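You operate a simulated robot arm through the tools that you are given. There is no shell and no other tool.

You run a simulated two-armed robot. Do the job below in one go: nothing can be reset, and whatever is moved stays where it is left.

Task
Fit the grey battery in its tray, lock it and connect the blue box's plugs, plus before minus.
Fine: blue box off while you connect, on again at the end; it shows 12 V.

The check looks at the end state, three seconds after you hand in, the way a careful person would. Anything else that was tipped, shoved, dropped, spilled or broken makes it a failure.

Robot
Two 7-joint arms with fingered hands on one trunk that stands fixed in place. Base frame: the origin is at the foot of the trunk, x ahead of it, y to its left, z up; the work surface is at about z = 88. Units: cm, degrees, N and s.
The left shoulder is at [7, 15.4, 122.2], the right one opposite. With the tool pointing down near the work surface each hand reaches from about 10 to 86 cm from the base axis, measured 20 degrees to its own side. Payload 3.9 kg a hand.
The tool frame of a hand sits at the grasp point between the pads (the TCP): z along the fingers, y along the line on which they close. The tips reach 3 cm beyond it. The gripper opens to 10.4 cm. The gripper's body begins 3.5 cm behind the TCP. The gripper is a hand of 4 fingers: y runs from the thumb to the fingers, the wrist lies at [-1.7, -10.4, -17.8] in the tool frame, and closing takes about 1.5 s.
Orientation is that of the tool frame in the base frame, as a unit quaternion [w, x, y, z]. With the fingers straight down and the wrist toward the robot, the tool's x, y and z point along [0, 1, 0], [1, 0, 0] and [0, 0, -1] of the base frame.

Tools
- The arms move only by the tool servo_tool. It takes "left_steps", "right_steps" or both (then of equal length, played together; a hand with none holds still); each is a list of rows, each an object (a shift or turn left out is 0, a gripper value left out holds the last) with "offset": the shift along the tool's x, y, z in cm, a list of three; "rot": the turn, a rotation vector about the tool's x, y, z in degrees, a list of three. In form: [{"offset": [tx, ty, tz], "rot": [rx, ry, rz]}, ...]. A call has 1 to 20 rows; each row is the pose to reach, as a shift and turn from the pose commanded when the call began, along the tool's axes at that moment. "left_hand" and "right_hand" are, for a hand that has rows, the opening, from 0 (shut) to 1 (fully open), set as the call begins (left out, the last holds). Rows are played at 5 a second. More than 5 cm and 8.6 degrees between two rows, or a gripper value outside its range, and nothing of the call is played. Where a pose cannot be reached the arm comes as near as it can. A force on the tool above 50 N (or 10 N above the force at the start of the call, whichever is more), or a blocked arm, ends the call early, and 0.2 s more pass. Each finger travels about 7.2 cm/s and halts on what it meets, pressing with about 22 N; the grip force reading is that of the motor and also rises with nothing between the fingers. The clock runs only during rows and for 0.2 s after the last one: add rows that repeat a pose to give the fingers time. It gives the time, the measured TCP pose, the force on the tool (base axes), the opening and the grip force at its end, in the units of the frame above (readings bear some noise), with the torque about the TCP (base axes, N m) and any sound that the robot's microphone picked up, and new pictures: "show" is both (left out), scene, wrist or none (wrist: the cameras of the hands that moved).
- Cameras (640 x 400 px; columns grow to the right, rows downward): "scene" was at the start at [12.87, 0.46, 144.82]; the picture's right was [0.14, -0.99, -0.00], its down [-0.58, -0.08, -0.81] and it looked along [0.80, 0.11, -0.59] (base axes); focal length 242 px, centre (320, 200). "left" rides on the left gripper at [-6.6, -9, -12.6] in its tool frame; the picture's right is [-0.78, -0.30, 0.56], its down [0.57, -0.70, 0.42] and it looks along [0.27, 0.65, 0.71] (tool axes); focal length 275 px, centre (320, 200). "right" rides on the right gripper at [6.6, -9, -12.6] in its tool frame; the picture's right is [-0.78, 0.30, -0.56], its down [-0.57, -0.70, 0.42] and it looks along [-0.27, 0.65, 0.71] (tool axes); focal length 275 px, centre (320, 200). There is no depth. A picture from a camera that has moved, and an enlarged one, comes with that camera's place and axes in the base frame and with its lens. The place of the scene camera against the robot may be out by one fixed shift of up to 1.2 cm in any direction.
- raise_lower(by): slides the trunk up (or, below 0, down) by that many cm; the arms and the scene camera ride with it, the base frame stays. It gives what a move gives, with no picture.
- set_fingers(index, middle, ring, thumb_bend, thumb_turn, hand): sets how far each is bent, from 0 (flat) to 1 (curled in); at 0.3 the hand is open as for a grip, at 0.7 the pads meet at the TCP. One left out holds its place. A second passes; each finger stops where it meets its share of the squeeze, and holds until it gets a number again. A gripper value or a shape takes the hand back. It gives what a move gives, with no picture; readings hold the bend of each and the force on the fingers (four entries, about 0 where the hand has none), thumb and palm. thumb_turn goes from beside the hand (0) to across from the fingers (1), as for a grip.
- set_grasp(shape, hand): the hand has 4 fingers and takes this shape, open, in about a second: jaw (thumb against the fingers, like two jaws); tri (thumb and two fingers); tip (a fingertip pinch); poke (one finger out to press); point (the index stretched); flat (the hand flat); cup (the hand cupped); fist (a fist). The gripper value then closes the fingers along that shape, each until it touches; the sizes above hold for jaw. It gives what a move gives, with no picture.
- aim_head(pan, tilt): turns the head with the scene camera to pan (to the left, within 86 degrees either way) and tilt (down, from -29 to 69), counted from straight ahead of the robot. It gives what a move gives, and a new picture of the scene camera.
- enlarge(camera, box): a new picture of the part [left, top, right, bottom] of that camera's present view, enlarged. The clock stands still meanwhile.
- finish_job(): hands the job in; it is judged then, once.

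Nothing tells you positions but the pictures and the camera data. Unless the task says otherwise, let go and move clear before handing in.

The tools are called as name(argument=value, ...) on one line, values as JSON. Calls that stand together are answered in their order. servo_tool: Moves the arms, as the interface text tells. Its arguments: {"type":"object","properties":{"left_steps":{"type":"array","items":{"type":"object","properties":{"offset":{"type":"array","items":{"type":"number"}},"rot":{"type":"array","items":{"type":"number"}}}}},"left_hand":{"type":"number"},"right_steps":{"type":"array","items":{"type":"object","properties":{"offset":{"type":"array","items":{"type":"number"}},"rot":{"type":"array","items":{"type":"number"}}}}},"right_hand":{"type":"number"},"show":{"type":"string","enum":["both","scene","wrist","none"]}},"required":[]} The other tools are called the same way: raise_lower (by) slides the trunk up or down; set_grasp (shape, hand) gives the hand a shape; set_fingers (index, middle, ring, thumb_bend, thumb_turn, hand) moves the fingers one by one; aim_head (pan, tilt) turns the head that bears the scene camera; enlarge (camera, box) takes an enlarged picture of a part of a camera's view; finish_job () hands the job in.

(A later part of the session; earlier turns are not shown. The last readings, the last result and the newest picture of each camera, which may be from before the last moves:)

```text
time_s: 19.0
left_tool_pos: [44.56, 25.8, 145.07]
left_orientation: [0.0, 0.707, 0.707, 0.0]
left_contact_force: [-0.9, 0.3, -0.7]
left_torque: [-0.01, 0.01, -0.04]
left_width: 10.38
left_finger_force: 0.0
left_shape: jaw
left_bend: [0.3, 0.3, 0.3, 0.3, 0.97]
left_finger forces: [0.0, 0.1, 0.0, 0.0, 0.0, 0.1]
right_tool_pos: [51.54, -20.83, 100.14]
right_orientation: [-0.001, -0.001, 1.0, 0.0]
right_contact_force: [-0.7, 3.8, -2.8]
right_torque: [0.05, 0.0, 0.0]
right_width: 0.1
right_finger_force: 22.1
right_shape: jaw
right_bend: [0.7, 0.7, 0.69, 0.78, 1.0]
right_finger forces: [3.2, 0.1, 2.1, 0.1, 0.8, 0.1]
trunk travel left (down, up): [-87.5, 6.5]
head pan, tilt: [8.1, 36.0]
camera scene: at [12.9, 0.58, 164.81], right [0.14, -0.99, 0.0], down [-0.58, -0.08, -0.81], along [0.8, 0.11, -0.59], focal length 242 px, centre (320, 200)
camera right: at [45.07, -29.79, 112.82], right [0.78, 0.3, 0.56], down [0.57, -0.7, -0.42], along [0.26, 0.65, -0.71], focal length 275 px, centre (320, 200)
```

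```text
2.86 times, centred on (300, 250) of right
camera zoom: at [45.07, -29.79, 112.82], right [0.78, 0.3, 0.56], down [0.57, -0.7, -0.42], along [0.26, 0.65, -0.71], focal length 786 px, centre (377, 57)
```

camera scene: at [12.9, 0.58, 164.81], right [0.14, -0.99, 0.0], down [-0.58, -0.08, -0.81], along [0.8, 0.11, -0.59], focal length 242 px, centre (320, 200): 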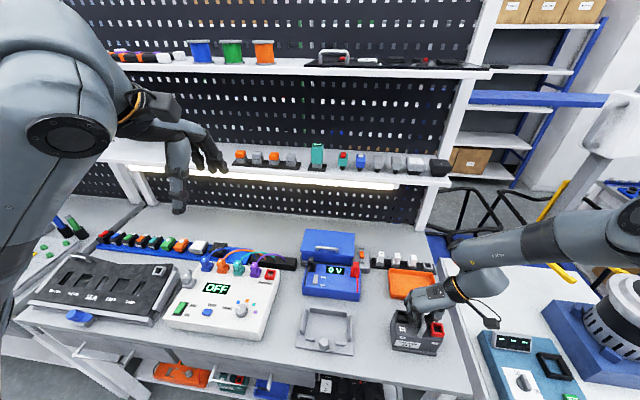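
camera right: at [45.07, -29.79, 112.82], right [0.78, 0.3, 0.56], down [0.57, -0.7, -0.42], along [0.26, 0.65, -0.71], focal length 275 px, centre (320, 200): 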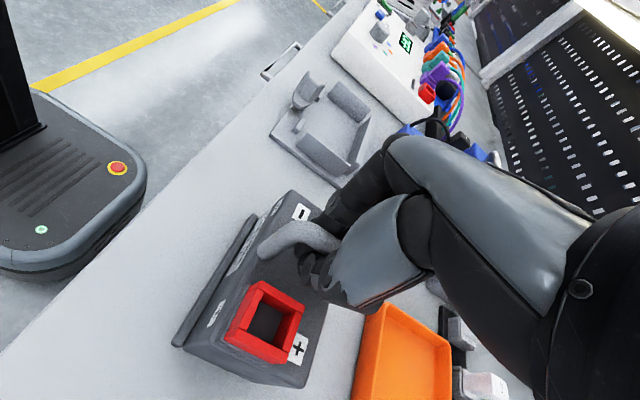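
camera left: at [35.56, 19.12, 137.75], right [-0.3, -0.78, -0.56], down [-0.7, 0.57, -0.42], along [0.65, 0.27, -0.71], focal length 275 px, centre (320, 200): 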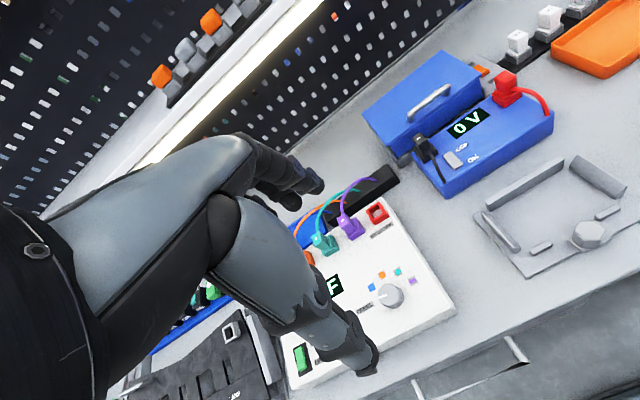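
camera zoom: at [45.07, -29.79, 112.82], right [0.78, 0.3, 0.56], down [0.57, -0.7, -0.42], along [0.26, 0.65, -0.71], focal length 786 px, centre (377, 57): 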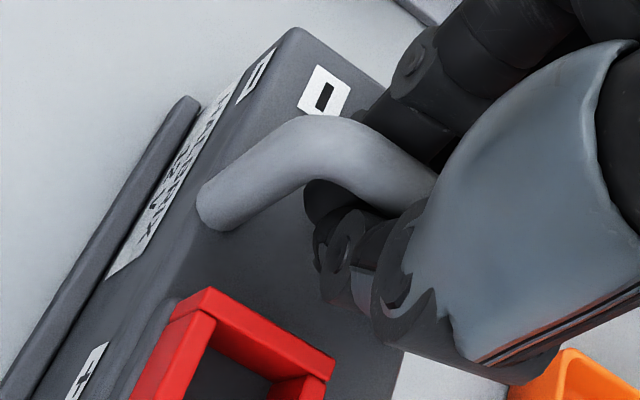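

The hand closed fully with the handle bar caged above thumb and fingers. I lift slowly by 2 cm and check that the battery hangs level.

servo_tool(right_steps=[{"offset": [0, 0, -0.4]}, {"offset": [0, 0, -0.8]}, {"offset": [0, 0, -1.2]}, {"offset": [0, 0, -1.6]}, {"offset": [0, 0, -2]}, {"offset": [0, 0, -2.5]}, {"offset": [0, 0, -3]}, {"offset": [0, 0, -3]}], show="both")

enlarge(camera="scene", box=[370, 250, 470, 370])

enlarge(camera="right", box=[160, 180, 400, 390])

```text
time_s: 20.8
left_tool_pos: [44.88, 25.65, 145.1]
left_orientation: [-0.001, 0.706, 0.708, -0.001]
left_contact_force: [0.3, -0.9, 0.9]
left_torque: [0.0, 0.02, -0.01]
left_width: 10.37
left_finger_force: 0.0
left_shape: jaw
left_bend: [0.3, 0.3, 0.3, 0.3, 0.97]
left_finger forces: [0.0, 0.0, 0.1, 0.0, 0.0, 0.0]
right_tool_pos: [51.71, -21.03, 103.06]
right_orientation: [0.0, -0.001, 1.0, 0.0]
right_contact_force: [-0.2, 0.2, -14.5]
right_torque: [0.1, 0.02, 0.02]
right_width: 0.11
right_finger_force: 21.6
right_shape: jaw
right_bend: [0.7, 0.7, 0.7, 0.77, 1.0]
right_finger forces: [6.2, 0.1, 2.2, 0.0, 20.4, 0.0]
trunk travel left (down, up): [-87.5, 6.5]
head pan, tilt: [8.1, 36.0]
camera scene: at [13.14, 0.37, 164.79], right [0.14, -0.99, 0.0], down [-0.58, -0.08, -0.81], along [0.8, 0.11, -0.59], focal length 242 px, centre (320, 200)
camera right: at [45.21, -30.01, 115.63], right [0.78, 0.3, 0.56], down [0.57, -0.7, -0.43], along [0.26, 0.65, -0.71], focal length 275 px, centre (320, 200)
```

scene: 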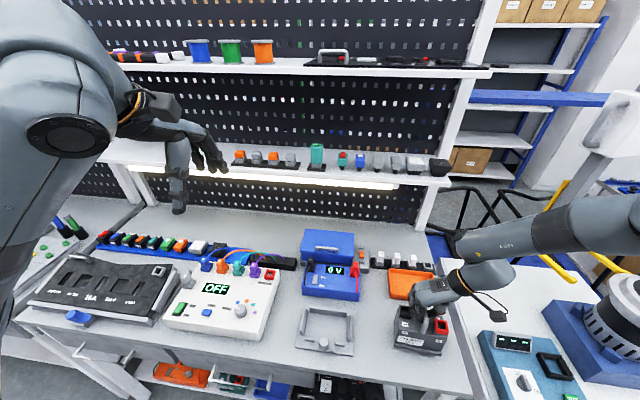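
right: 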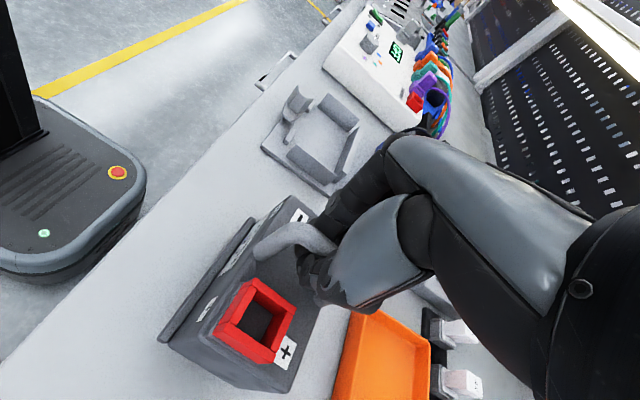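

```text
3.33 times, centred on (420, 310) of scene
camera zoom: at [13.14, 0.37, 164.79], right [0.14, -0.99, 0.0], down [-0.58, -0.08, -0.81], along [0.8, 0.11, -0.59], focal length 808 px, centre (-13, -167)
```

zoom: 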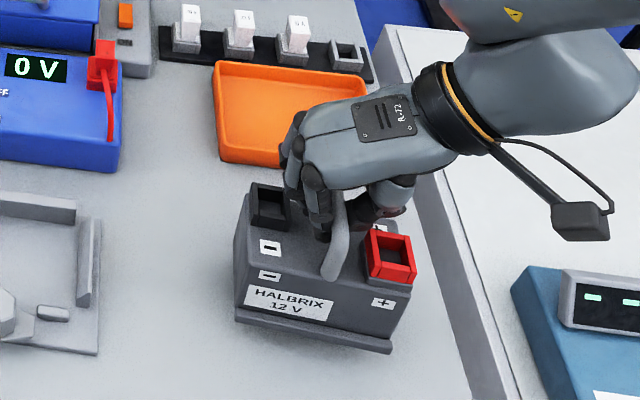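

```text
1.90 times, centred on (280, 285) of right
camera zoom: at [45.21, -30.01, 115.63], right [0.78, 0.3, 0.56], down [0.57, -0.7, -0.43], along [0.26, 0.65, -0.71], focal length 524 px, centre (396, 38)
```

zoom: 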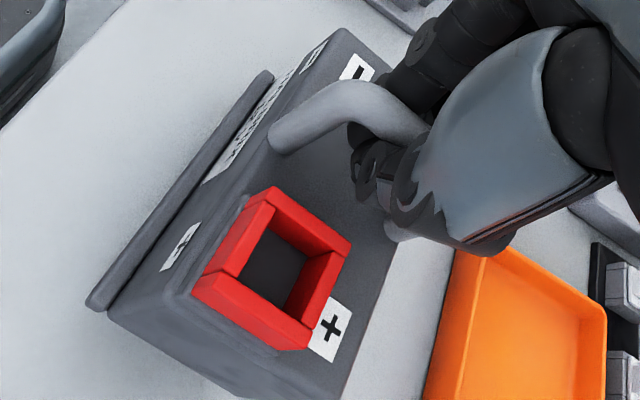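

The battery (about 1.5 kg) hangs nearly level from the hand. I lift 4 cm more and carry it left over the tray slowly.

servo_tool(right_steps=[{"offset": [0, 0, -1]}, {"offset": [0, 0.3, -2]}, {"offset": [0, 1, -3]}, {"offset": [0, 2, -4]}, {"offset": [0, 3.5, -4.5]}, {"offset": [0, 5.2, -4.5]}, {"offset": [0, 7, -4.5]}, {"offset": [0, 9, -4.5]}, {"offset": [0, 11, -4.5]}, {"offset": [0, 13, -4.5]}, {"offset": [0, 15, -4.5]}, {"offset": [0, 17, -4.5]}, {"offset": [0, 19, -4.5]}, {"offset": [0, 21, -4.5]}, {"offset": [0.2, 22.5, -4.5]}, {"offset": [0.4, 24, -4.5]}, {"offset": [0.5, 25, -4.5]}, {"offset": [0.5, 25.5, -4.5]}, {"offset": [0.5, 25.5, -4.5]}, {"offset": [0.5, 25.5, -4.5]}], show="both")

enlarge(camera="scene", box=[265, 240, 385, 370])

enlarge(camera="right", box=[120, 180, 400, 390])

enlarge(camera="left", box=[380, 60, 640, 260])

```text
time_s: 25.0
left_tool_pos: [44.88, 25.71, 145.1]
left_orientation: [0.0, 0.707, 0.707, -0.001]
left_contact_force: [-0.7, -0.7, 0.0]
left_torque: [0.02, -0.03, 0.01]
left_width: 10.37
left_finger_force: 0.0
left_shape: jaw
left_bend: [0.3, 0.3, 0.3, 0.3, 0.97]
left_finger forces: [0.0, 0.0, 0.0, 0.0, 0.0, 0.0]
right_tool_pos: [51.23, 4.44, 107.52]
right_orientation: [-0.001, 0.0, 1.0, 0.001]
right_contact_force: [-0.2, 0.2, -14.0]
right_torque: [0.13, -0.02, -0.03]
right_width: 0.1
right_finger_force: 22.5
right_shape: jaw
right_bend: [0.7, 0.7, 0.7, 0.77, 1.0]
right_finger forces: [7.0, 0.0, 2.4, 0.0, 21.0, 0.0]
trunk travel left (down, up): [-87.5, 6.5]
head pan, tilt: [8.1, 36.0]
camera scene: at [13.12, 0.51, 164.79], right [0.14, -0.99, 0.0], down [-0.58, -0.08, -0.81], along [0.8, 0.11, -0.59], focal length 242 px, centre (320, 200)
camera right: at [44.66, -4.37, 120.18], right [0.78, 0.3, 0.56], down [0.57, -0.7, -0.43], along [0.26, 0.65, -0.71], focal length 275 px, centre (320, 200)
```

scene: 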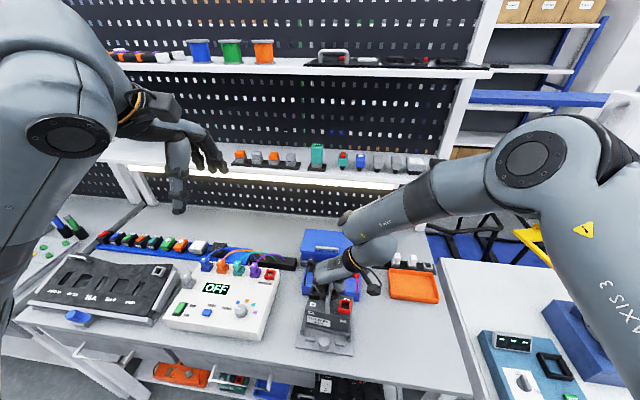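
right: 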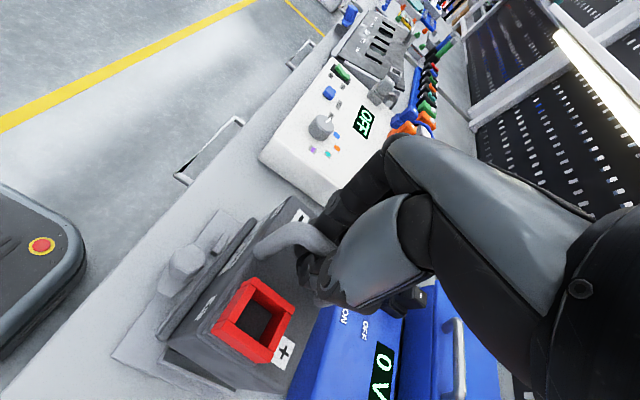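

```text
3.08 times, centred on (325, 305) of scene
camera zoom: at [13.12, 0.51, 164.79], right [0.14, -0.99, 0.0], down [-0.58, -0.08, -0.81], along [0.8, 0.11, -0.59], focal length 745 px, centre (305, -123)
```

zoom: 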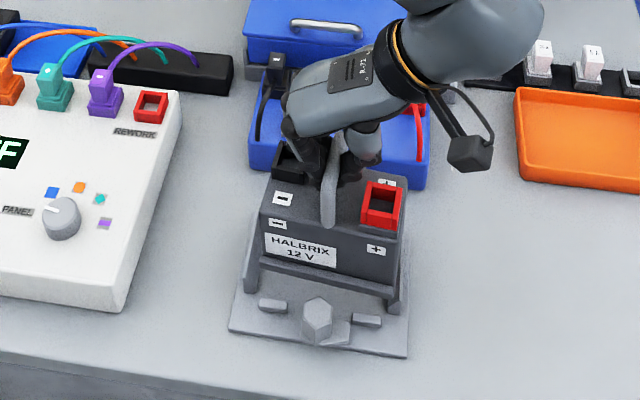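

```text
1.90 times, centred on (260, 285) of right
camera zoom: at [44.66, -4.37, 120.18], right [0.78, 0.3, 0.56], down [0.57, -0.7, -0.43], along [0.26, 0.65, -0.71], focal length 524 px, centre (434, 38)
```

zoom: 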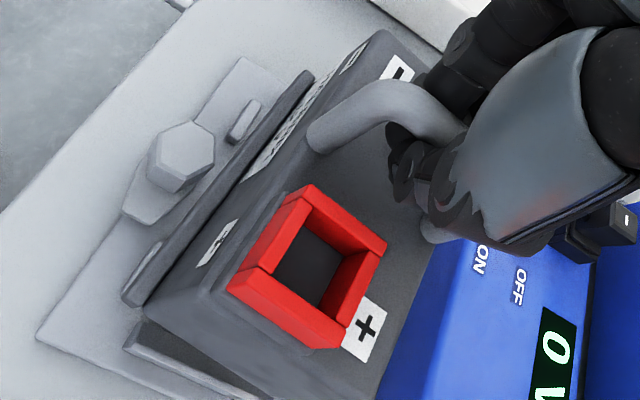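

```text
2.00 times, centred on (510, 160) of left
camera zoom: at [35.82, 19.14, 157.67], right [-0.3, -0.78, -0.56], down [-0.7, 0.57, -0.42], along [0.65, 0.27, -0.71], focal length 551 px, centre (-60, 280)
```

zoom: 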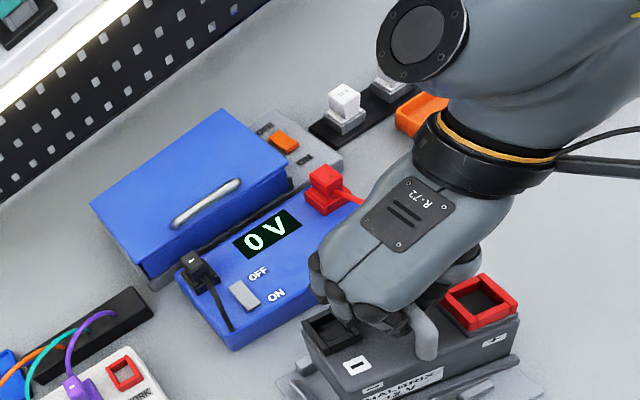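

The battery hangs over the tray, level but turned about 7° clockwise. I rotate the hand 7° counter-clockwise, shift 0.35 cm left, and check again.

servo_tool(right_steps=[{"offset": [0, 0.1, 0], "rot": [0, 0, -1.75]}, {"offset": [0, 0.2, 0], "rot": [0, 0, -3.5]}, {"offset": [0, 0.3, 0], "rot": [0, 0, -5.2]}, {"offset": [0, 0.35, 0], "rot": [0, 0, -7]}, {"offset": [0, 0.35, 0], "rot": [0, 0, -7]}, {"offset": [0, 0.35, 0], "rot": [0, 0, -7]}], show="none")

enlarge(camera="scene", box=[280, 260, 370, 360])

enlarge(camera="right", box=[100, 180, 340, 390])

enlarge(camera="left", box=[480, 170, 640, 290])

```text
time_s: 26.4
left_tool_pos: [44.83, 25.81, 144.97]
left_orientation: [-0.001, 0.707, 0.707, -0.001]
left_contact_force: [0.1, 0.1, 0.8]
left_torque: [-0.01, -0.03, 0.0]
left_width: 10.36
left_finger_force: 0.1
left_shape: jaw
left_bend: [0.3, 0.3, 0.3, 0.3, 0.97]
left_finger forces: [0.1, 0.0, 0.0, 0.0, 0.0, 0.0]
right_tool_pos: [51.32, 4.87, 107.47]
right_orientation: [-0.002, -0.062, 0.998, 0.0]
right_contact_force: [-0.6, 0.0, -15.6]
right_torque: [0.15, -0.01, -0.01]
right_width: 0.07
right_finger_force: 22.0
right_shape: jaw
right_bend: [0.7, 0.7, 0.7, 0.77, 1.0]
right_finger forces: [7.0, 0.0, 2.4, 0.0, 21.3, 0.0]
trunk travel left (down, up): [-87.5, 6.5]
head pan, tilt: [8.1, 36.0]
```

```text
4.00 times, centred on (325, 310) of scene
camera zoom: at [13.11, 0.51, 164.79], right [0.14, -0.99, 0.0], down [-0.58, -0.08, -0.81], along [0.8, 0.11, -0.59], focal length 969 px, centre (300, -240)
```

zoom: 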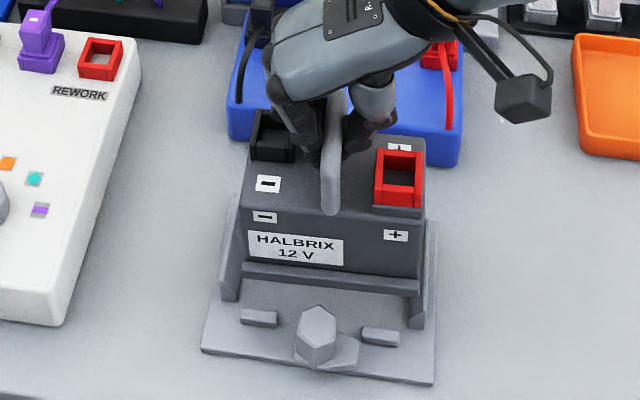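

```text
1.90 times, centred on (220, 285) of right
camera zoom: at [45.86, -4.79, 120.16], right [0.73, 0.39, 0.56], down [0.65, -0.63, -0.43], along [0.18, 0.68, -0.71], focal length 524 px, centre (510, 38)
```

zoom: 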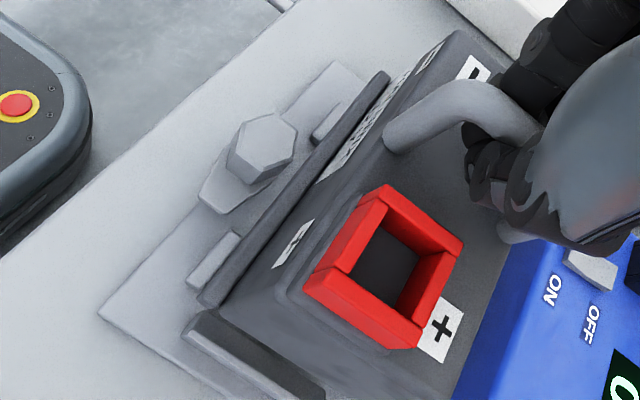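

```text
3.33 times, centred on (560, 230) of left
camera zoom: at [35.81, 19.15, 157.68], right [-0.3, -0.78, -0.56], down [-0.7, 0.57, -0.42], along [0.65, 0.27, -0.71], focal length 918 px, centre (-480, 100)
```

zoom: 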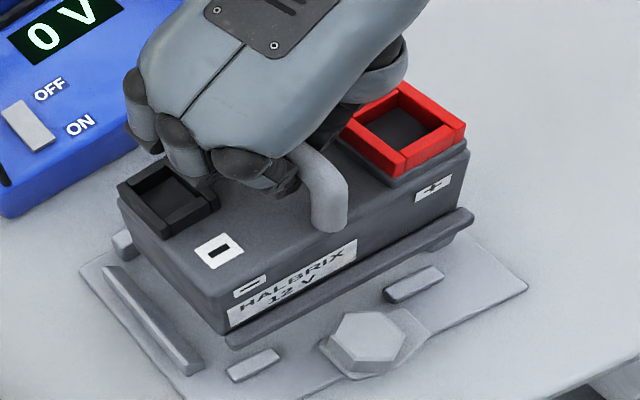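

The battery is now square to the tray but about 0.65 cm too far right. I shift it left and lower 2.5 cm, then re-check before entering the pocket.

servo_tool(right_steps=[{"offset": [-0.04, 0.3, 0]}, {"offset": [-0.08, 0.65, 0]}, {"offset": [-0.08, 0.65, 0.8]}, {"offset": [-0.08, 0.65, 1.6]}, {"offset": [-0.08, 0.65, 2.5]}, {"offset": [-0.08, 0.65, 2.5]}, {"offset": [-0.08, 0.65, 2.5]}], show="none")

enlarge(camera="scene", box=[280, 260, 370, 360])

enlarge(camera="right", box=[100, 180, 340, 390])

enlarge(camera="left", box=[480, 170, 640, 290])

```text
time_s: 28.0
left_tool_pos: [44.95, 25.71, 144.96]
left_orientation: [0.0, 0.707, 0.707, -0.001]
left_contact_force: [0.4, 0.4, -0.3]
left_torque: [0.01, 0.01, 0.01]
left_width: 10.35
left_finger_force: 0.0
left_shape: jaw
left_bend: [0.3, 0.3, 0.3, 0.3, 0.97]
left_finger forces: [0.0, 0.1, 0.0, 0.0, 0.0, 0.0]
right_tool_pos: [51.24, 5.53, 105.05]
right_orientation: [-0.001, -0.062, 0.998, 0.0]
right_contact_force: [0.5, -0.2, -15.3]
right_torque: [0.13, 0.0, 0.0]
right_width: 0.1
right_finger_force: 22.0
right_shape: jaw
right_bend: [0.7, 0.7, 0.7, 0.77, 1.0]
right_finger forces: [7.2, 0.0, 2.5, 0.0, 21.4, 0.1]
trunk travel left (down, up): [-87.5, 6.5]
head pan, tilt: [8.1, 36.0]
```

```text
4.00 times, centred on (325, 310) of scene
camera zoom: at [13.11, 0.5, 164.79], right [0.14, -0.99, 0.0], down [-0.58, -0.08, -0.81], along [0.8, 0.11, -0.59], focal length 969 px, centre (300, -240)
```

zoom: 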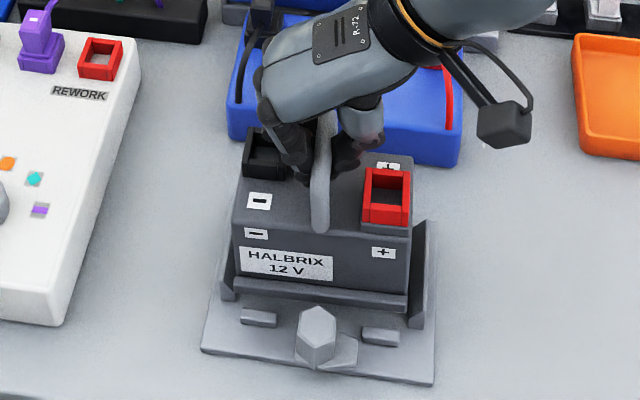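

```text
1.90 times, centred on (220, 285) of right
camera zoom: at [45.92, -4.15, 117.64], right [0.73, 0.39, 0.56], down [0.65, -0.63, -0.43], along [0.18, 0.68, -0.71], focal length 524 px, centre (510, 38)
```

zoom: 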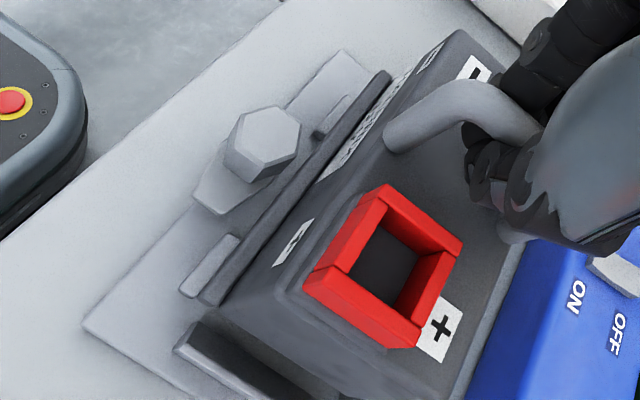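

```text
3.33 times, centred on (560, 230) of left
camera zoom: at [35.82, 19.13, 157.68], right [-0.3, -0.78, -0.56], down [-0.7, 0.57, -0.42], along [0.65, 0.27, -0.71], focal length 918 px, centre (-480, 100)
```

zoom: 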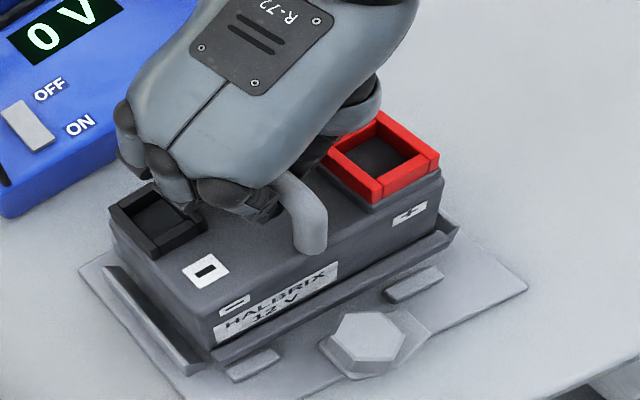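

Alignment is within a millimetre or so. I lower 2 cm into the pocket and read the force.

servo_tool(right_steps=[{"offset": [0, 0.1, 0.5]}, {"offset": [0, 0.1, 1.0]}, {"offset": [0, 0.1, 1.5]}, {"offset": [0, 0.1, 2.0]}, {"offset": [0, 0.1, 2.0]}], show="none")

enlarge(camera="scene", box=[280, 260, 370, 360])

enlarge(camera="left", box=[480, 170, 640, 290])

```text
time_s: 29.2
left_tool_pos: [44.86, 25.8, 144.99]
left_orientation: [-0.001, 0.707, 0.707, 0.0]
left_contact_force: [-0.2, -0.3, -0.7]
left_torque: [0.03, 0.0, 0.0]
left_width: 10.38
left_finger_force: 0.1
left_shape: jaw
left_bend: [0.3, 0.3, 0.3, 0.3, 0.97]
left_finger forces: [0.0, 0.0, 0.1, 0.0, 0.0, 0.0]
right_tool_pos: [51.25, 5.69, 103.12]
right_orientation: [0.0, -0.062, 0.998, 0.0]
right_contact_force: [0.0, 1.3, -14.4]
right_torque: [0.12, 0.05, 0.01]
right_width: 0.1
right_finger_force: 21.8
right_shape: jaw
right_bend: [0.7, 0.7, 0.7, 0.77, 1.0]
right_finger forces: [7.4, 0.0, 2.4, 0.0, 21.3, 0.1]
trunk travel left (down, up): [-87.5, 6.5]
head pan, tilt: [8.1, 36.0]
```

```text
4.00 times, centred on (325, 310) of scene
camera zoom: at [13.12, 0.52, 164.79], right [0.14, -0.99, 0.0], down [-0.58, -0.08, -0.81], along [0.8, 0.11, -0.59], focal length 969 px, centre (300, -240)
```

zoom: 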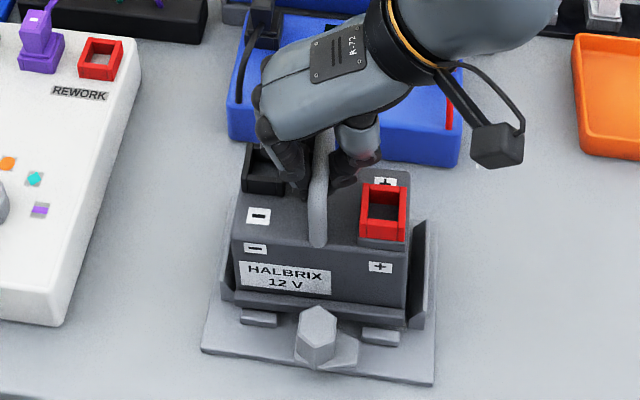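

```text
3.33 times, centred on (560, 230) of left
camera zoom: at [35.82, 19.16, 157.67], right [-0.3, -0.78, -0.56], down [-0.7, 0.57, -0.42], along [0.65, 0.27, -0.71], focal length 918 px, centre (-480, 100)
```

zoom: 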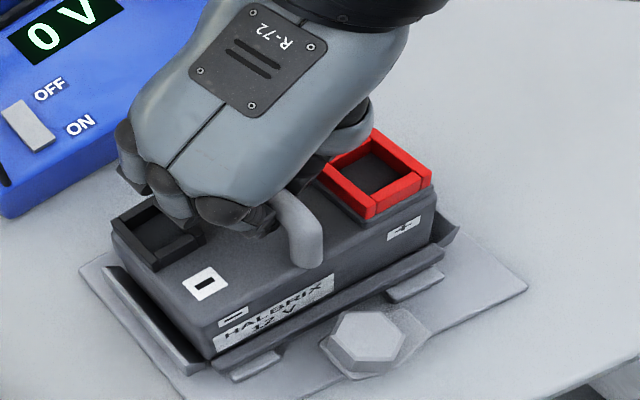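

It still hangs freely with only a light guiding force. I lower further in small steps.

servo_tool(right_steps=[{"offset": [0, 0, 0.3]}, {"offset": [0, 0, 0.6]}, {"offset": [0, 0, 0.9]}, {"offset": [0, 0, 1.2]}, {"offset": [0, 0, 1.2]}], show="none")

enlarge(camera="scene", box=[280, 260, 370, 360])

enlarge(camera="left", box=[480, 170, 640, 290])

```text
time_s: 30.4
left_tool_pos: [44.75, 25.46, 145.06]
left_orientation: [-0.001, 0.707, 0.707, 0.0]
left_contact_force: [0.0, -0.7, 0.5]
left_torque: [-0.04, 0.01, -0.02]
left_width: 10.38
left_finger_force: 0.0
left_shape: jaw
left_bend: [0.3, 0.3, 0.3, 0.3, 0.97]
left_finger forces: [0.0, 0.1, 0.0, 0.0, 0.0, 0.0]
right_tool_pos: [51.23, 5.36, 102.08]
right_orientation: [0.001, -0.06, 0.998, 0.0]
right_contact_force: [5.6, -5.7, 2.9]
right_torque: [-0.01, -0.04, 0.03]
right_width: 0.17
right_finger_force: 21.9
right_shape: jaw
right_bend: [0.7, 0.7, 0.7, 0.77, 1.0]
right_finger forces: [2.8, 0.1, 1.6, 0.1, 7.0, 0.0]
trunk travel left (down, up): [-87.5, 6.5]
head pan, tilt: [8.1, 36.0]
```

```text
4.00 times, centred on (325, 310) of scene
camera zoom: at [13.01, 0.32, 164.82], right [0.14, -0.99, 0.0], down [-0.58, -0.08, -0.81], along [0.8, 0.11, -0.59], focal length 969 px, centre (300, -240)
```

zoom: 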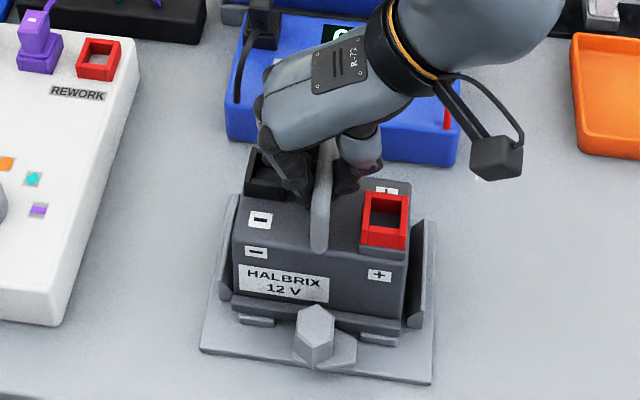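

```text
3.33 times, centred on (560, 230) of left
camera zoom: at [35.74, 18.93, 157.74], right [-0.3, -0.78, -0.56], down [-0.7, 0.57, -0.42], along [0.65, 0.27, -0.71], focal length 918 px, centre (-480, 100)
```

zoom: 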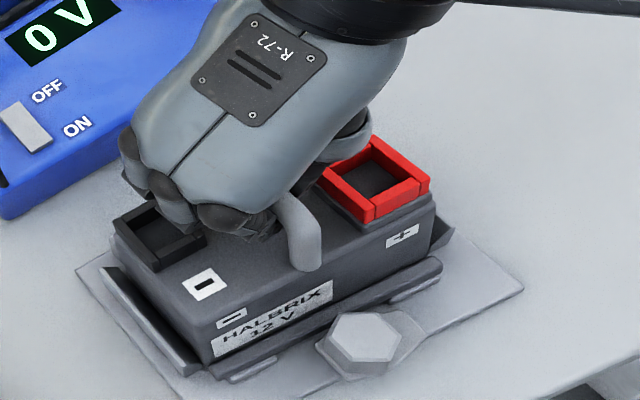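

The battery touches the left wall's slope and the front stops. I lift slightly, shift 0.3 cm back and 0.3 cm right, and lower again.

servo_tool(right_steps=[{"offset": [0, 0, -0.4]}, {"offset": [-0.13, -0.17, -0.6]}, {"offset": [-0.26, -0.33, -0.6]}, {"offset": [-0.26, -0.33, -0.3]}, {"offset": [-0.26, -0.33, 0]}, {"offset": [-0.26, -0.33, 0.2]}, {"offset": [-0.26, -0.33, 0.2]}], show="none")

enlarge(camera="scene", box=[280, 260, 370, 360])

enlarge(camera="left", box=[480, 170, 640, 290])

```text
time_s: 32.0
left_tool_pos: [44.78, 25.67, 145.04]
left_orientation: [-0.001, 0.707, 0.707, 0.0]
left_contact_force: [0.0, 0.5, -0.6]
left_torque: [-0.01, 0.0, 0.0]
left_width: 10.38
left_finger_force: 0.1
left_shape: jaw
left_bend: [0.3, 0.3, 0.3, 0.3, 0.97]
left_finger forces: [0.0, 0.0, 0.1, 0.1, 0.1, 0.1]
right_tool_pos: [51.61, 5.26, 101.84]
right_orientation: [0.001, -0.061, 0.998, 0.0]
right_contact_force: [5.6, -1.8, 1.9]
right_torque: [0.02, -0.05, 0.06]
right_width: 0.16
right_finger_force: 22.4
right_shape: jaw
right_bend: [0.7, 0.7, 0.7, 0.78, 1.0]
right_finger forces: [2.7, 0.1, 1.6, 0.0, 5.7, 0.1]
trunk travel left (down, up): [-87.5, 6.5]
head pan, tilt: [8.1, 36.0]
```

```text
4.00 times, centred on (325, 310) of scene
camera zoom: at [13.04, 0.44, 164.81], right [0.14, -0.99, 0.0], down [-0.58, -0.08, -0.81], along [0.8, 0.11, -0.59], focal length 969 px, centre (300, -240)
```

zoom: 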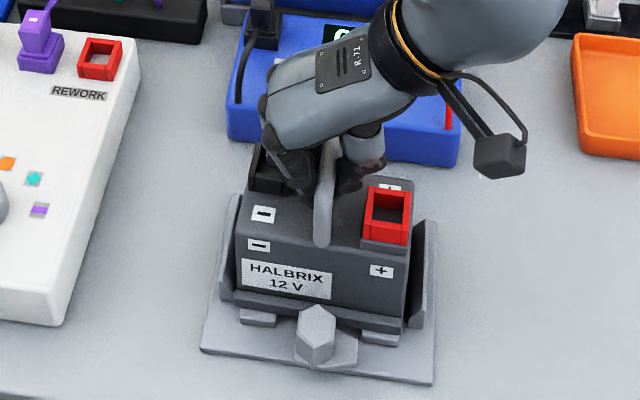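

```text
3.33 times, centred on (560, 230) of left
camera zoom: at [35.75, 19.07, 157.71], right [-0.3, -0.78, -0.56], down [-0.7, 0.57, -0.42], along [0.65, 0.27, -0.71], focal length 918 px, centre (-480, 100)
```

zoom: 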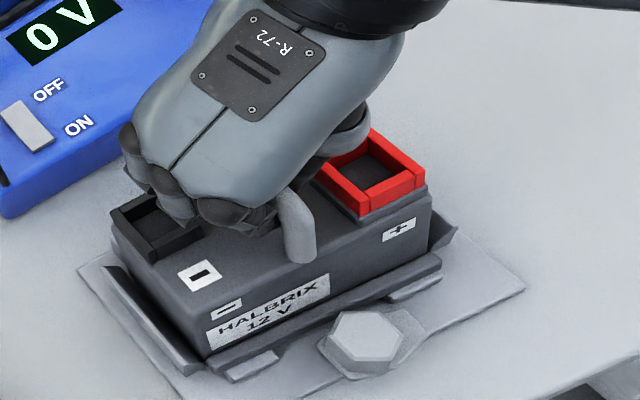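

Still resting on something with a small backward push. I zoom in on the front edge and walls to see where it hangs up.

enlarge(camera="scene", box=[298, 305, 348, 345])

enlarge(camera="left", box=[495, 215, 625, 290])

enlarge(camera="right", box=[130, 200, 290, 390])

```text
10.00 times, centred on (323, 325) of scene
camera zoom: at [13.04, 0.44, 164.81], right [0.14, -0.99, 0.0], down [-0.58, -0.08, -0.81], along [0.8, 0.11, -0.59], focal length 2422 px, centre (290, -1050)
```

zoom: 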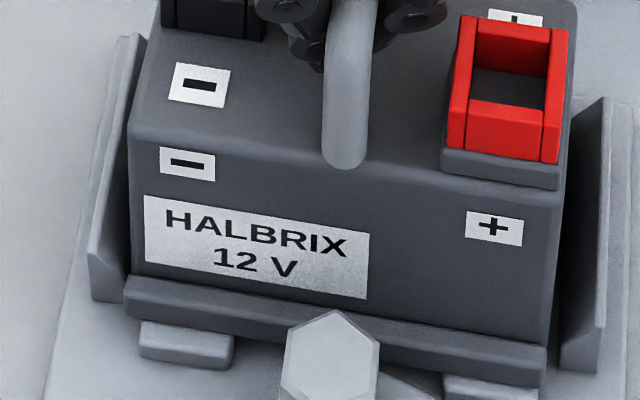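

```text
4.92 times, centred on (560, 252) of left
camera zoom: at [35.75, 19.07, 157.71], right [-0.3, -0.78, -0.56], down [-0.7, 0.57, -0.42], along [0.65, 0.27, -0.71], focal length 1355 px, centre (-862, -58)
```

zoom: 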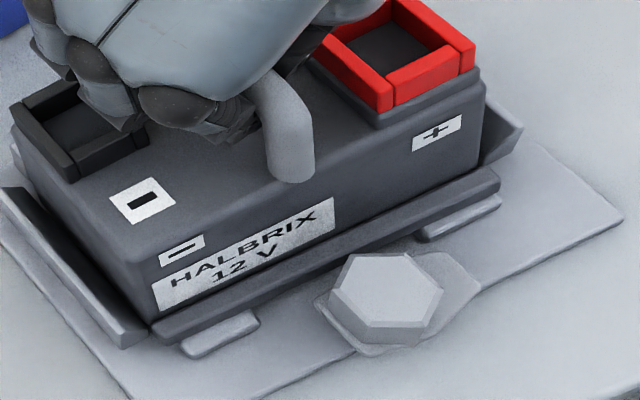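

```text
2.11 times, centred on (210, 295) of right
camera zoom: at [46.15, -4.37, 114.31], right [0.73, 0.39, 0.56], down [0.65, -0.63, -0.42], along [0.18, 0.68, -0.71], focal length 580 px, centre (552, 0)
```

zoom: 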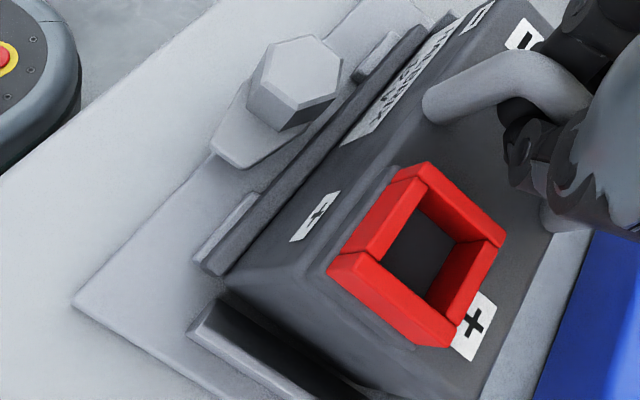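

The right end sits where it should but the left end rides on the left wall's slope, with a 0.4 cm gap at the right. I lift a little, move 0.3 cm right, turn 1.5° counter-clockwise and lower again.

servo_tool(right_steps=[{"offset": [0, 0, -0.5]}, {"offset": [0.02, -0.15, -0.7], "rot": [0, 0, -0.8]}, {"offset": [0.04, -0.3, -0.7], "rot": [0, 0, -1.5]}, {"offset": [0.04, -0.3, -0.7], "rot": [0, 0, -1.5]}, {"offset": [0.04, -0.3, -0.35], "rot": [0, 0, -1.5]}, {"offset": [0.04, -0.3, 0], "rot": [0, 0, -1.5]}, {"offset": [0.04, -0.3, 0.2], "rot": [0, 0, -1.5]}, {"offset": [0.04, -0.3, 0.2], "rot": [0, 0, -1.5]}], show="none")

enlarge(camera="scene", box=[298, 305, 348, 345])

enlarge(camera="left", box=[495, 215, 625, 290])

enlarge(camera="right", box=[130, 200, 290, 390])

```text
time_s: 33.8
left_tool_pos: [44.76, 25.62, 145.11]
left_orientation: [-0.001, 0.707, 0.707, -0.001]
left_contact_force: [0.4, 0.3, -0.7]
left_torque: [-0.03, -0.01, -0.02]
left_width: 10.39
left_finger_force: 0.1
left_shape: jaw
left_bend: [0.3, 0.3, 0.3, 0.3, 0.97]
left_finger forces: [0.0, 0.1, 0.0, 0.1, 0.1, 0.0]
right_tool_pos: [51.48, 5.03, 101.68]
right_orientation: [0.001, -0.074, 0.997, 0.0]
right_contact_force: [5.9, 1.3, 2.0]
right_torque: [0.02, -0.04, 0.03]
right_width: 0.17
right_finger_force: 22.1
right_shape: jaw
right_bend: [0.7, 0.7, 0.7, 0.78, 1.0]
right_finger forces: [4.5, 0.1, 1.6, 0.1, 4.2, 0.1]
trunk travel left (down, up): [-87.5, 6.5]
head pan, tilt: [8.1, 36.0]
```

```text
10.00 times, centred on (323, 325) of scene
camera zoom: at [13.04, 0.52, 164.82], right [0.14, -0.99, 0.0], down [-0.58, -0.08, -0.81], along [0.8, 0.11, -0.59], focal length 2422 px, centre (290, -1050)
```

zoom: 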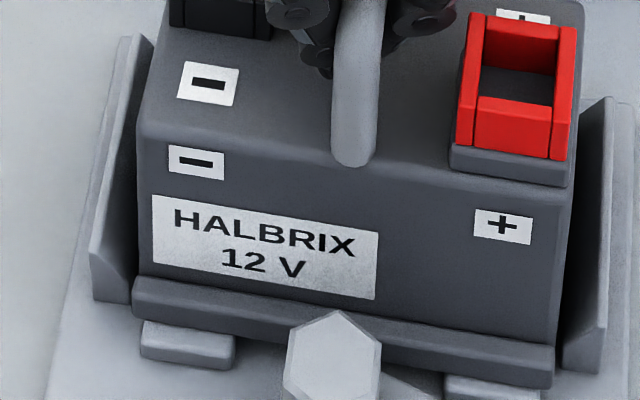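

```text
4.92 times, centred on (560, 252) of left
camera zoom: at [35.74, 19.15, 157.71], right [-0.3, -0.78, -0.56], down [-0.7, 0.57, -0.42], along [0.65, 0.27, -0.71], focal length 1355 px, centre (-862, -58)
```

zoom: 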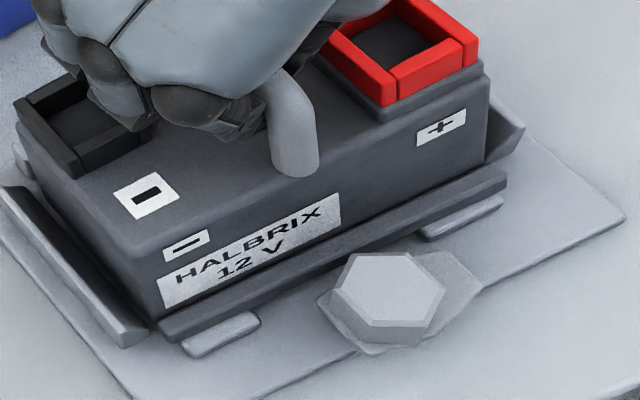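

```text
2.11 times, centred on (210, 295) of right
camera zoom: at [46.37, -4.72, 114.16], right [0.72, 0.41, 0.56], down [0.67, -0.61, -0.42], along [0.17, 0.68, -0.71], focal length 580 px, centre (552, 0)
```

zoom: 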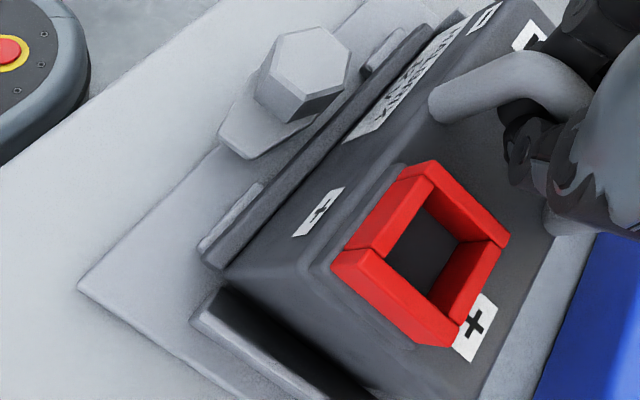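

The battery is about 2.5° clockwise, with the right end of its flange over the right front stop. I lift 1.5 cm so that it hangs free, rotate 2.5° counter-clockwise, move 0.4 cm back, and look.

servo_tool(right_steps=[{"offset": [0, 0, -0.6]}, {"offset": [0, 0, -1.2]}, {"offset": [-0.2, 0, -1.6], "rot": [0, 0, -1.2]}, {"offset": [-0.4, 0.03, -1.6], "rot": [0, 0, -2.5]}, {"offset": [-0.4, 0.03, -1.6], "rot": [0, 0, -2.5]}, {"offset": [-0.4, 0.03, -1.6], "rot": [0, 0, -2.5]}], show="none")

enlarge(camera="scene", box=[298, 305, 348, 345])

enlarge(camera="left", box=[495, 215, 625, 290])

enlarge(camera="right", box=[130, 200, 290, 390])

```text
time_s: 35.2
left_tool_pos: [44.86, 25.68, 145.07]
left_orientation: [-0.001, 0.707, 0.707, 0.0]
left_contact_force: [0.0, 0.0, 1.2]
left_torque: [0.01, 0.02, -0.04]
left_width: 10.35
left_finger_force: 0.1
left_shape: jaw
left_bend: [0.3, 0.3, 0.3, 0.3, 0.97]
left_finger forces: [0.0, 0.1, 0.0, 0.1, 0.0, 0.0]
right_tool_pos: [51.84, 5.03, 103.02]
right_orientation: [-0.001, -0.097, 0.995, 0.001]
right_contact_force: [0.5, -0.4, -14.2]
right_torque: [0.1, 0.02, -0.01]
right_width: 0.16
right_finger_force: 21.8
right_shape: jaw
right_bend: [0.7, 0.7, 0.7, 0.78, 1.0]
right_finger forces: [6.4, 0.1, 1.8, 0.0, 4.1, 0.1]
trunk travel left (down, up): [-87.5, 6.5]
head pan, tilt: [8.1, 36.0]
```

```text
10.00 times, centred on (323, 325) of scene
camera zoom: at [13.1, 0.5, 164.8], right [0.14, -0.99, 0.0], down [-0.58, -0.08, -0.81], along [0.8, 0.11, -0.59], focal length 2422 px, centre (290, -1050)
```

zoom: 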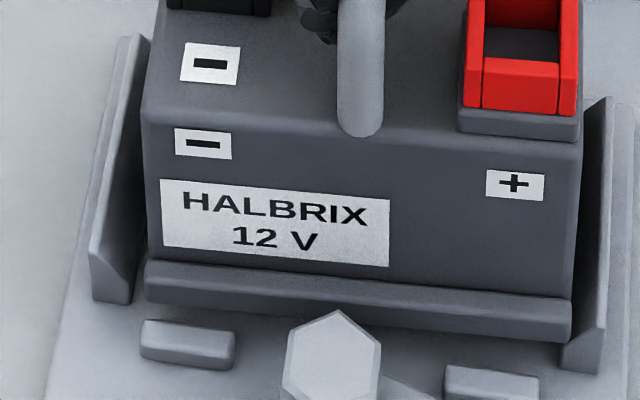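

```text
4.92 times, centred on (560, 252) of left
camera zoom: at [35.8, 19.13, 157.68], right [-0.3, -0.78, -0.56], down [-0.7, 0.57, -0.42], along [0.65, 0.27, -0.71], focal length 1355 px, centre (-862, -58)
```

zoom: 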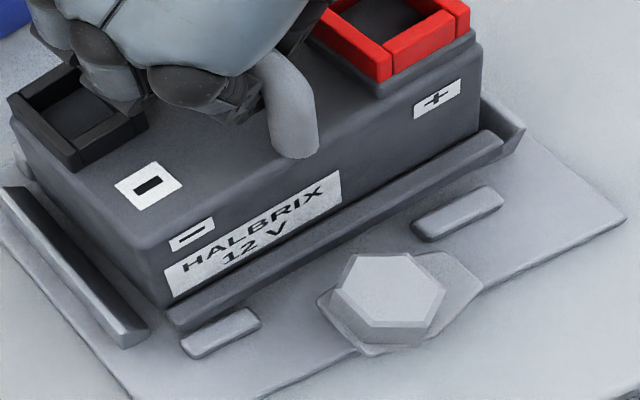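

```text
2.11 times, centred on (210, 295) of right
camera zoom: at [47.11, -4.88, 115.65], right [0.71, 0.44, 0.56], down [0.7, -0.58, -0.43], along [0.13, 0.69, -0.71], focal length 580 px, centre (552, 0)
```

zoom: 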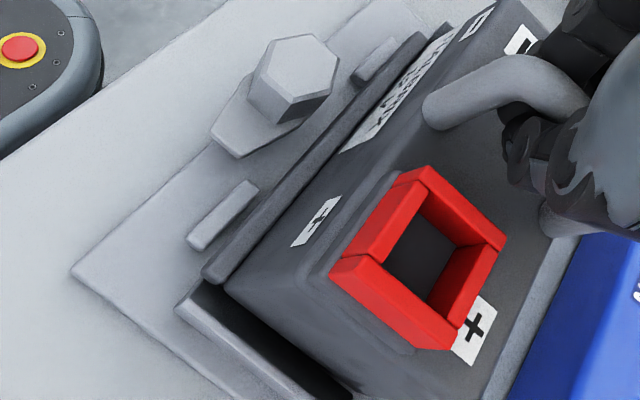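

Hanging free, the battery is slightly rolled and about 1° counter-clockwise; y will be right once it settles flat. I correct by 1°, bring it 0.2 cm forward, and lower.

servo_tool(right_steps=[{"offset": [0.2, 0.02, 0.3], "rot": [0, 0, 0.9]}, {"offset": [0.2, 0.02, 0.6], "rot": [0, 0, 0.9]}, {"offset": [0.2, 0.02, 0.9], "rot": [0, 0, 0.9]}, {"offset": [0.2, 0.02, 1.2], "rot": [0, 0, 0.9]}, {"offset": [0.2, 0.02, 1.5], "rot": [0, 0, 0.9]}, {"offset": [0.2, 0.02, 1.7], "rot": [0, 0, 0.9]}, {"offset": [0.2, 0.02, 1.7], "rot": [0, 0, 0.9]}], show="none")

enlarge(camera="scene", box=[298, 305, 348, 345])

enlarge(camera="left", box=[495, 215, 625, 290])

enlarge(camera="right", box=[130, 200, 290, 390])

```text
time_s: 36.8
left_tool_pos: [44.82, 25.66, 145.13]
left_orientation: [0.0, 0.707, 0.707, -0.001]
left_contact_force: [0.3, 0.6, 0.7]
left_torque: [-0.03, 0.01, -0.02]
left_width: 10.37
left_finger_force: 0.0
left_shape: jaw
left_bend: [0.3, 0.3, 0.3, 0.3, 0.97]
left_finger forces: [0.0, 0.0, 0.1, 0.0, 0.0, 0.1]
right_tool_pos: [51.67, 5.06, 101.41]
right_orientation: [0.0, -0.088, 0.996, 0.0]
right_contact_force: [5.4, -2.1, 4.3]
right_torque: [0.02, -0.05, 0.0]
right_width: 0.15
right_finger_force: 22.0
right_shape: jaw
right_bend: [0.7, 0.7, 0.7, 0.78, 1.0]
right_finger forces: [3.2, 0.0, 1.9, 0.0, 5.7, 0.0]
trunk travel left (down, up): [-87.5, 6.5]
head pan, tilt: [8.1, 36.0]
```

```text
10.00 times, centred on (323, 325) of scene
camera zoom: at [12.97, 0.44, 164.83], right [0.14, -0.99, 0.0], down [-0.58, -0.08, -0.81], along [0.8, 0.11, -0.59], focal length 2422 px, centre (290, -1050)
```

zoom: 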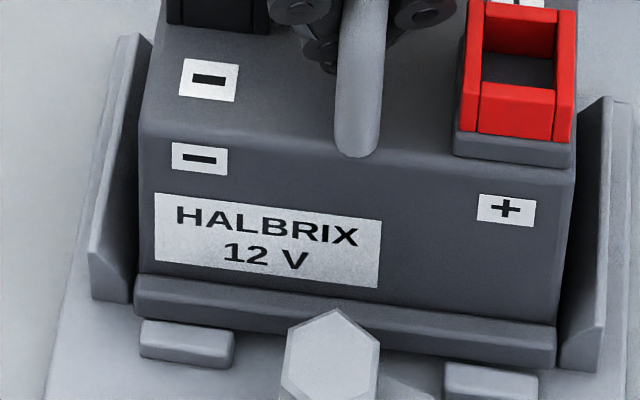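

```text
4.92 times, centred on (560, 252) of left
camera zoom: at [35.69, 19.06, 157.74], right [-0.3, -0.78, -0.56], down [-0.7, 0.57, -0.42], along [0.65, 0.27, -0.71], focal length 1355 px, centre (-862, -58)
```

zoom: 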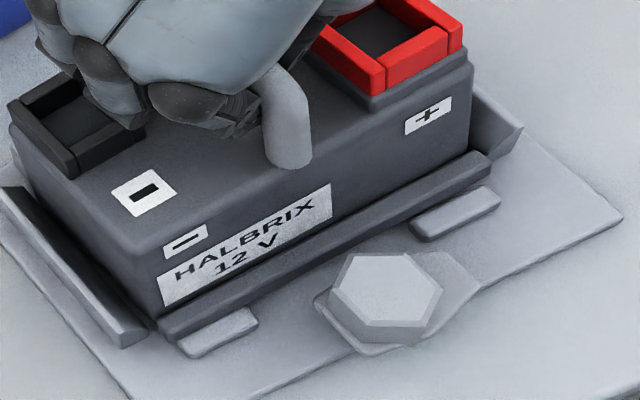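

```text
2.11 times, centred on (210, 295) of right
camera zoom: at [46.83, -4.91, 114.1], right [0.71, 0.43, 0.56], down [0.69, -0.59, -0.42], along [0.15, 0.69, -0.71], focal length 580 px, centre (552, 0)
```

zoom: 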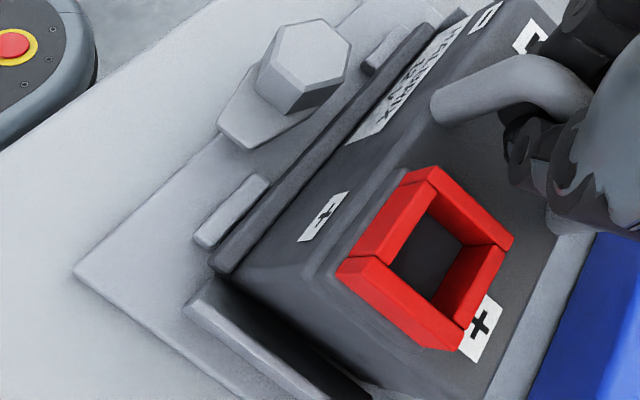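

The weight is on the tray, but the flange front seems about 0.8 cm behind the stops, so it may be riding on the back wall. I bring the left hand's camera round for a view from the left side, staying high above the white box.

servo_tool(left_steps=[{"offset": [0, 0.1, 2.8], "rot": [0, 0, 7.5]}, {"offset": [0, 0.2, 5.5], "rot": [0, 0, 15]}, {"offset": [0, 0.3, 8.3], "rot": [0, 0, 22.5]}, {"offset": [0, 0.4, 11], "rot": [0, 0, 30]}, {"offset": [0, 0.5, 13.8], "rot": [0, 0, 37.5]}, {"offset": [0, 0.6, 16.5], "rot": [0, 0, 45]}, {"offset": [0, 0.7, 19.3], "rot": [0, 0, 52.5]}, {"offset": [0, 0.8, 22], "rot": [0, 0, 60]}, {"offset": [0, 0.9, 24.8], "rot": [0, 0, 67.5]}, {"offset": [0, 1, 27.5], "rot": [0, 0, 75]}, {"offset": [0, 1.1, 30.2], "rot": [0, 0, 82.5]}, {"offset": [0, 1.2, 32], "rot": [0, 0, 90]}, {"offset": [0, 1.2, 32], "rot": [0, 0, 90]}], show="both")

```text
time_s: 39.6
left_tool_pos: [45.89, 25.54, 113.08]
left_orientation: [-0.001, 1.0, -0.002, 0.0]
left_contact_force: [0.3, -0.5, -0.1]
left_torque: [0.03, 0.02, -0.01]
left_width: 10.4
left_finger_force: 0.1
left_shape: jaw
left_bend: [0.3, 0.3, 0.3, 0.3, 0.97]
left_finger forces: [0.1, 0.0, 0.1, 0.0, 0.0, 0.0]
right_tool_pos: [51.62, 4.99, 101.45]
right_orientation: [0.0, -0.088, 0.996, 0.0]
right_contact_force: [5.3, -0.8, 2.4]
right_torque: [0.05, -0.05, 0.01]
right_width: 0.15
right_finger_force: 22.1
right_shape: jaw
right_bend: [0.7, 0.7, 0.7, 0.78, 1.0]
right_finger forces: [3.1, 0.0, 1.7, 0.0, 5.3, 0.1]
trunk travel left (down, up): [-87.5, 6.5]
head pan, tilt: [8.1, 36.0]
camera scene: at [12.92, 0.44, 164.81], right [0.14, -0.99, 0.0], down [-0.58, -0.08, -0.81], along [0.8, 0.11, -0.59], focal length 242 px, centre (320, 200)
camera left: at [39.27, 34.64, 125.69], right [-0.78, 0.3, -0.56], down [0.57, 0.7, -0.42], along [0.26, -0.65, -0.71], focal length 275 px, centre (320, 200)
```

scene: 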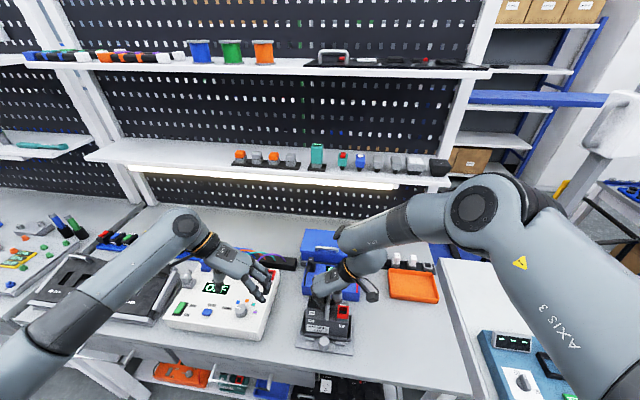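
left: 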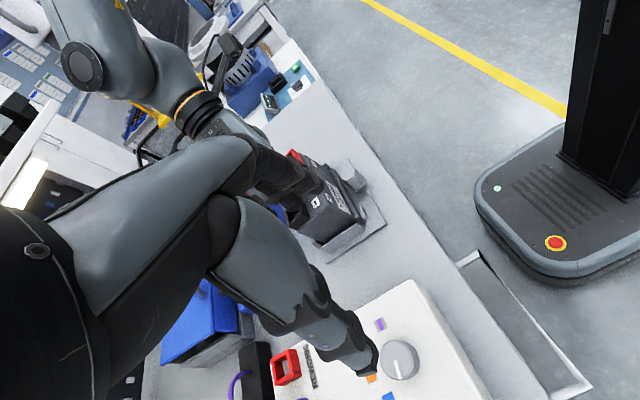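

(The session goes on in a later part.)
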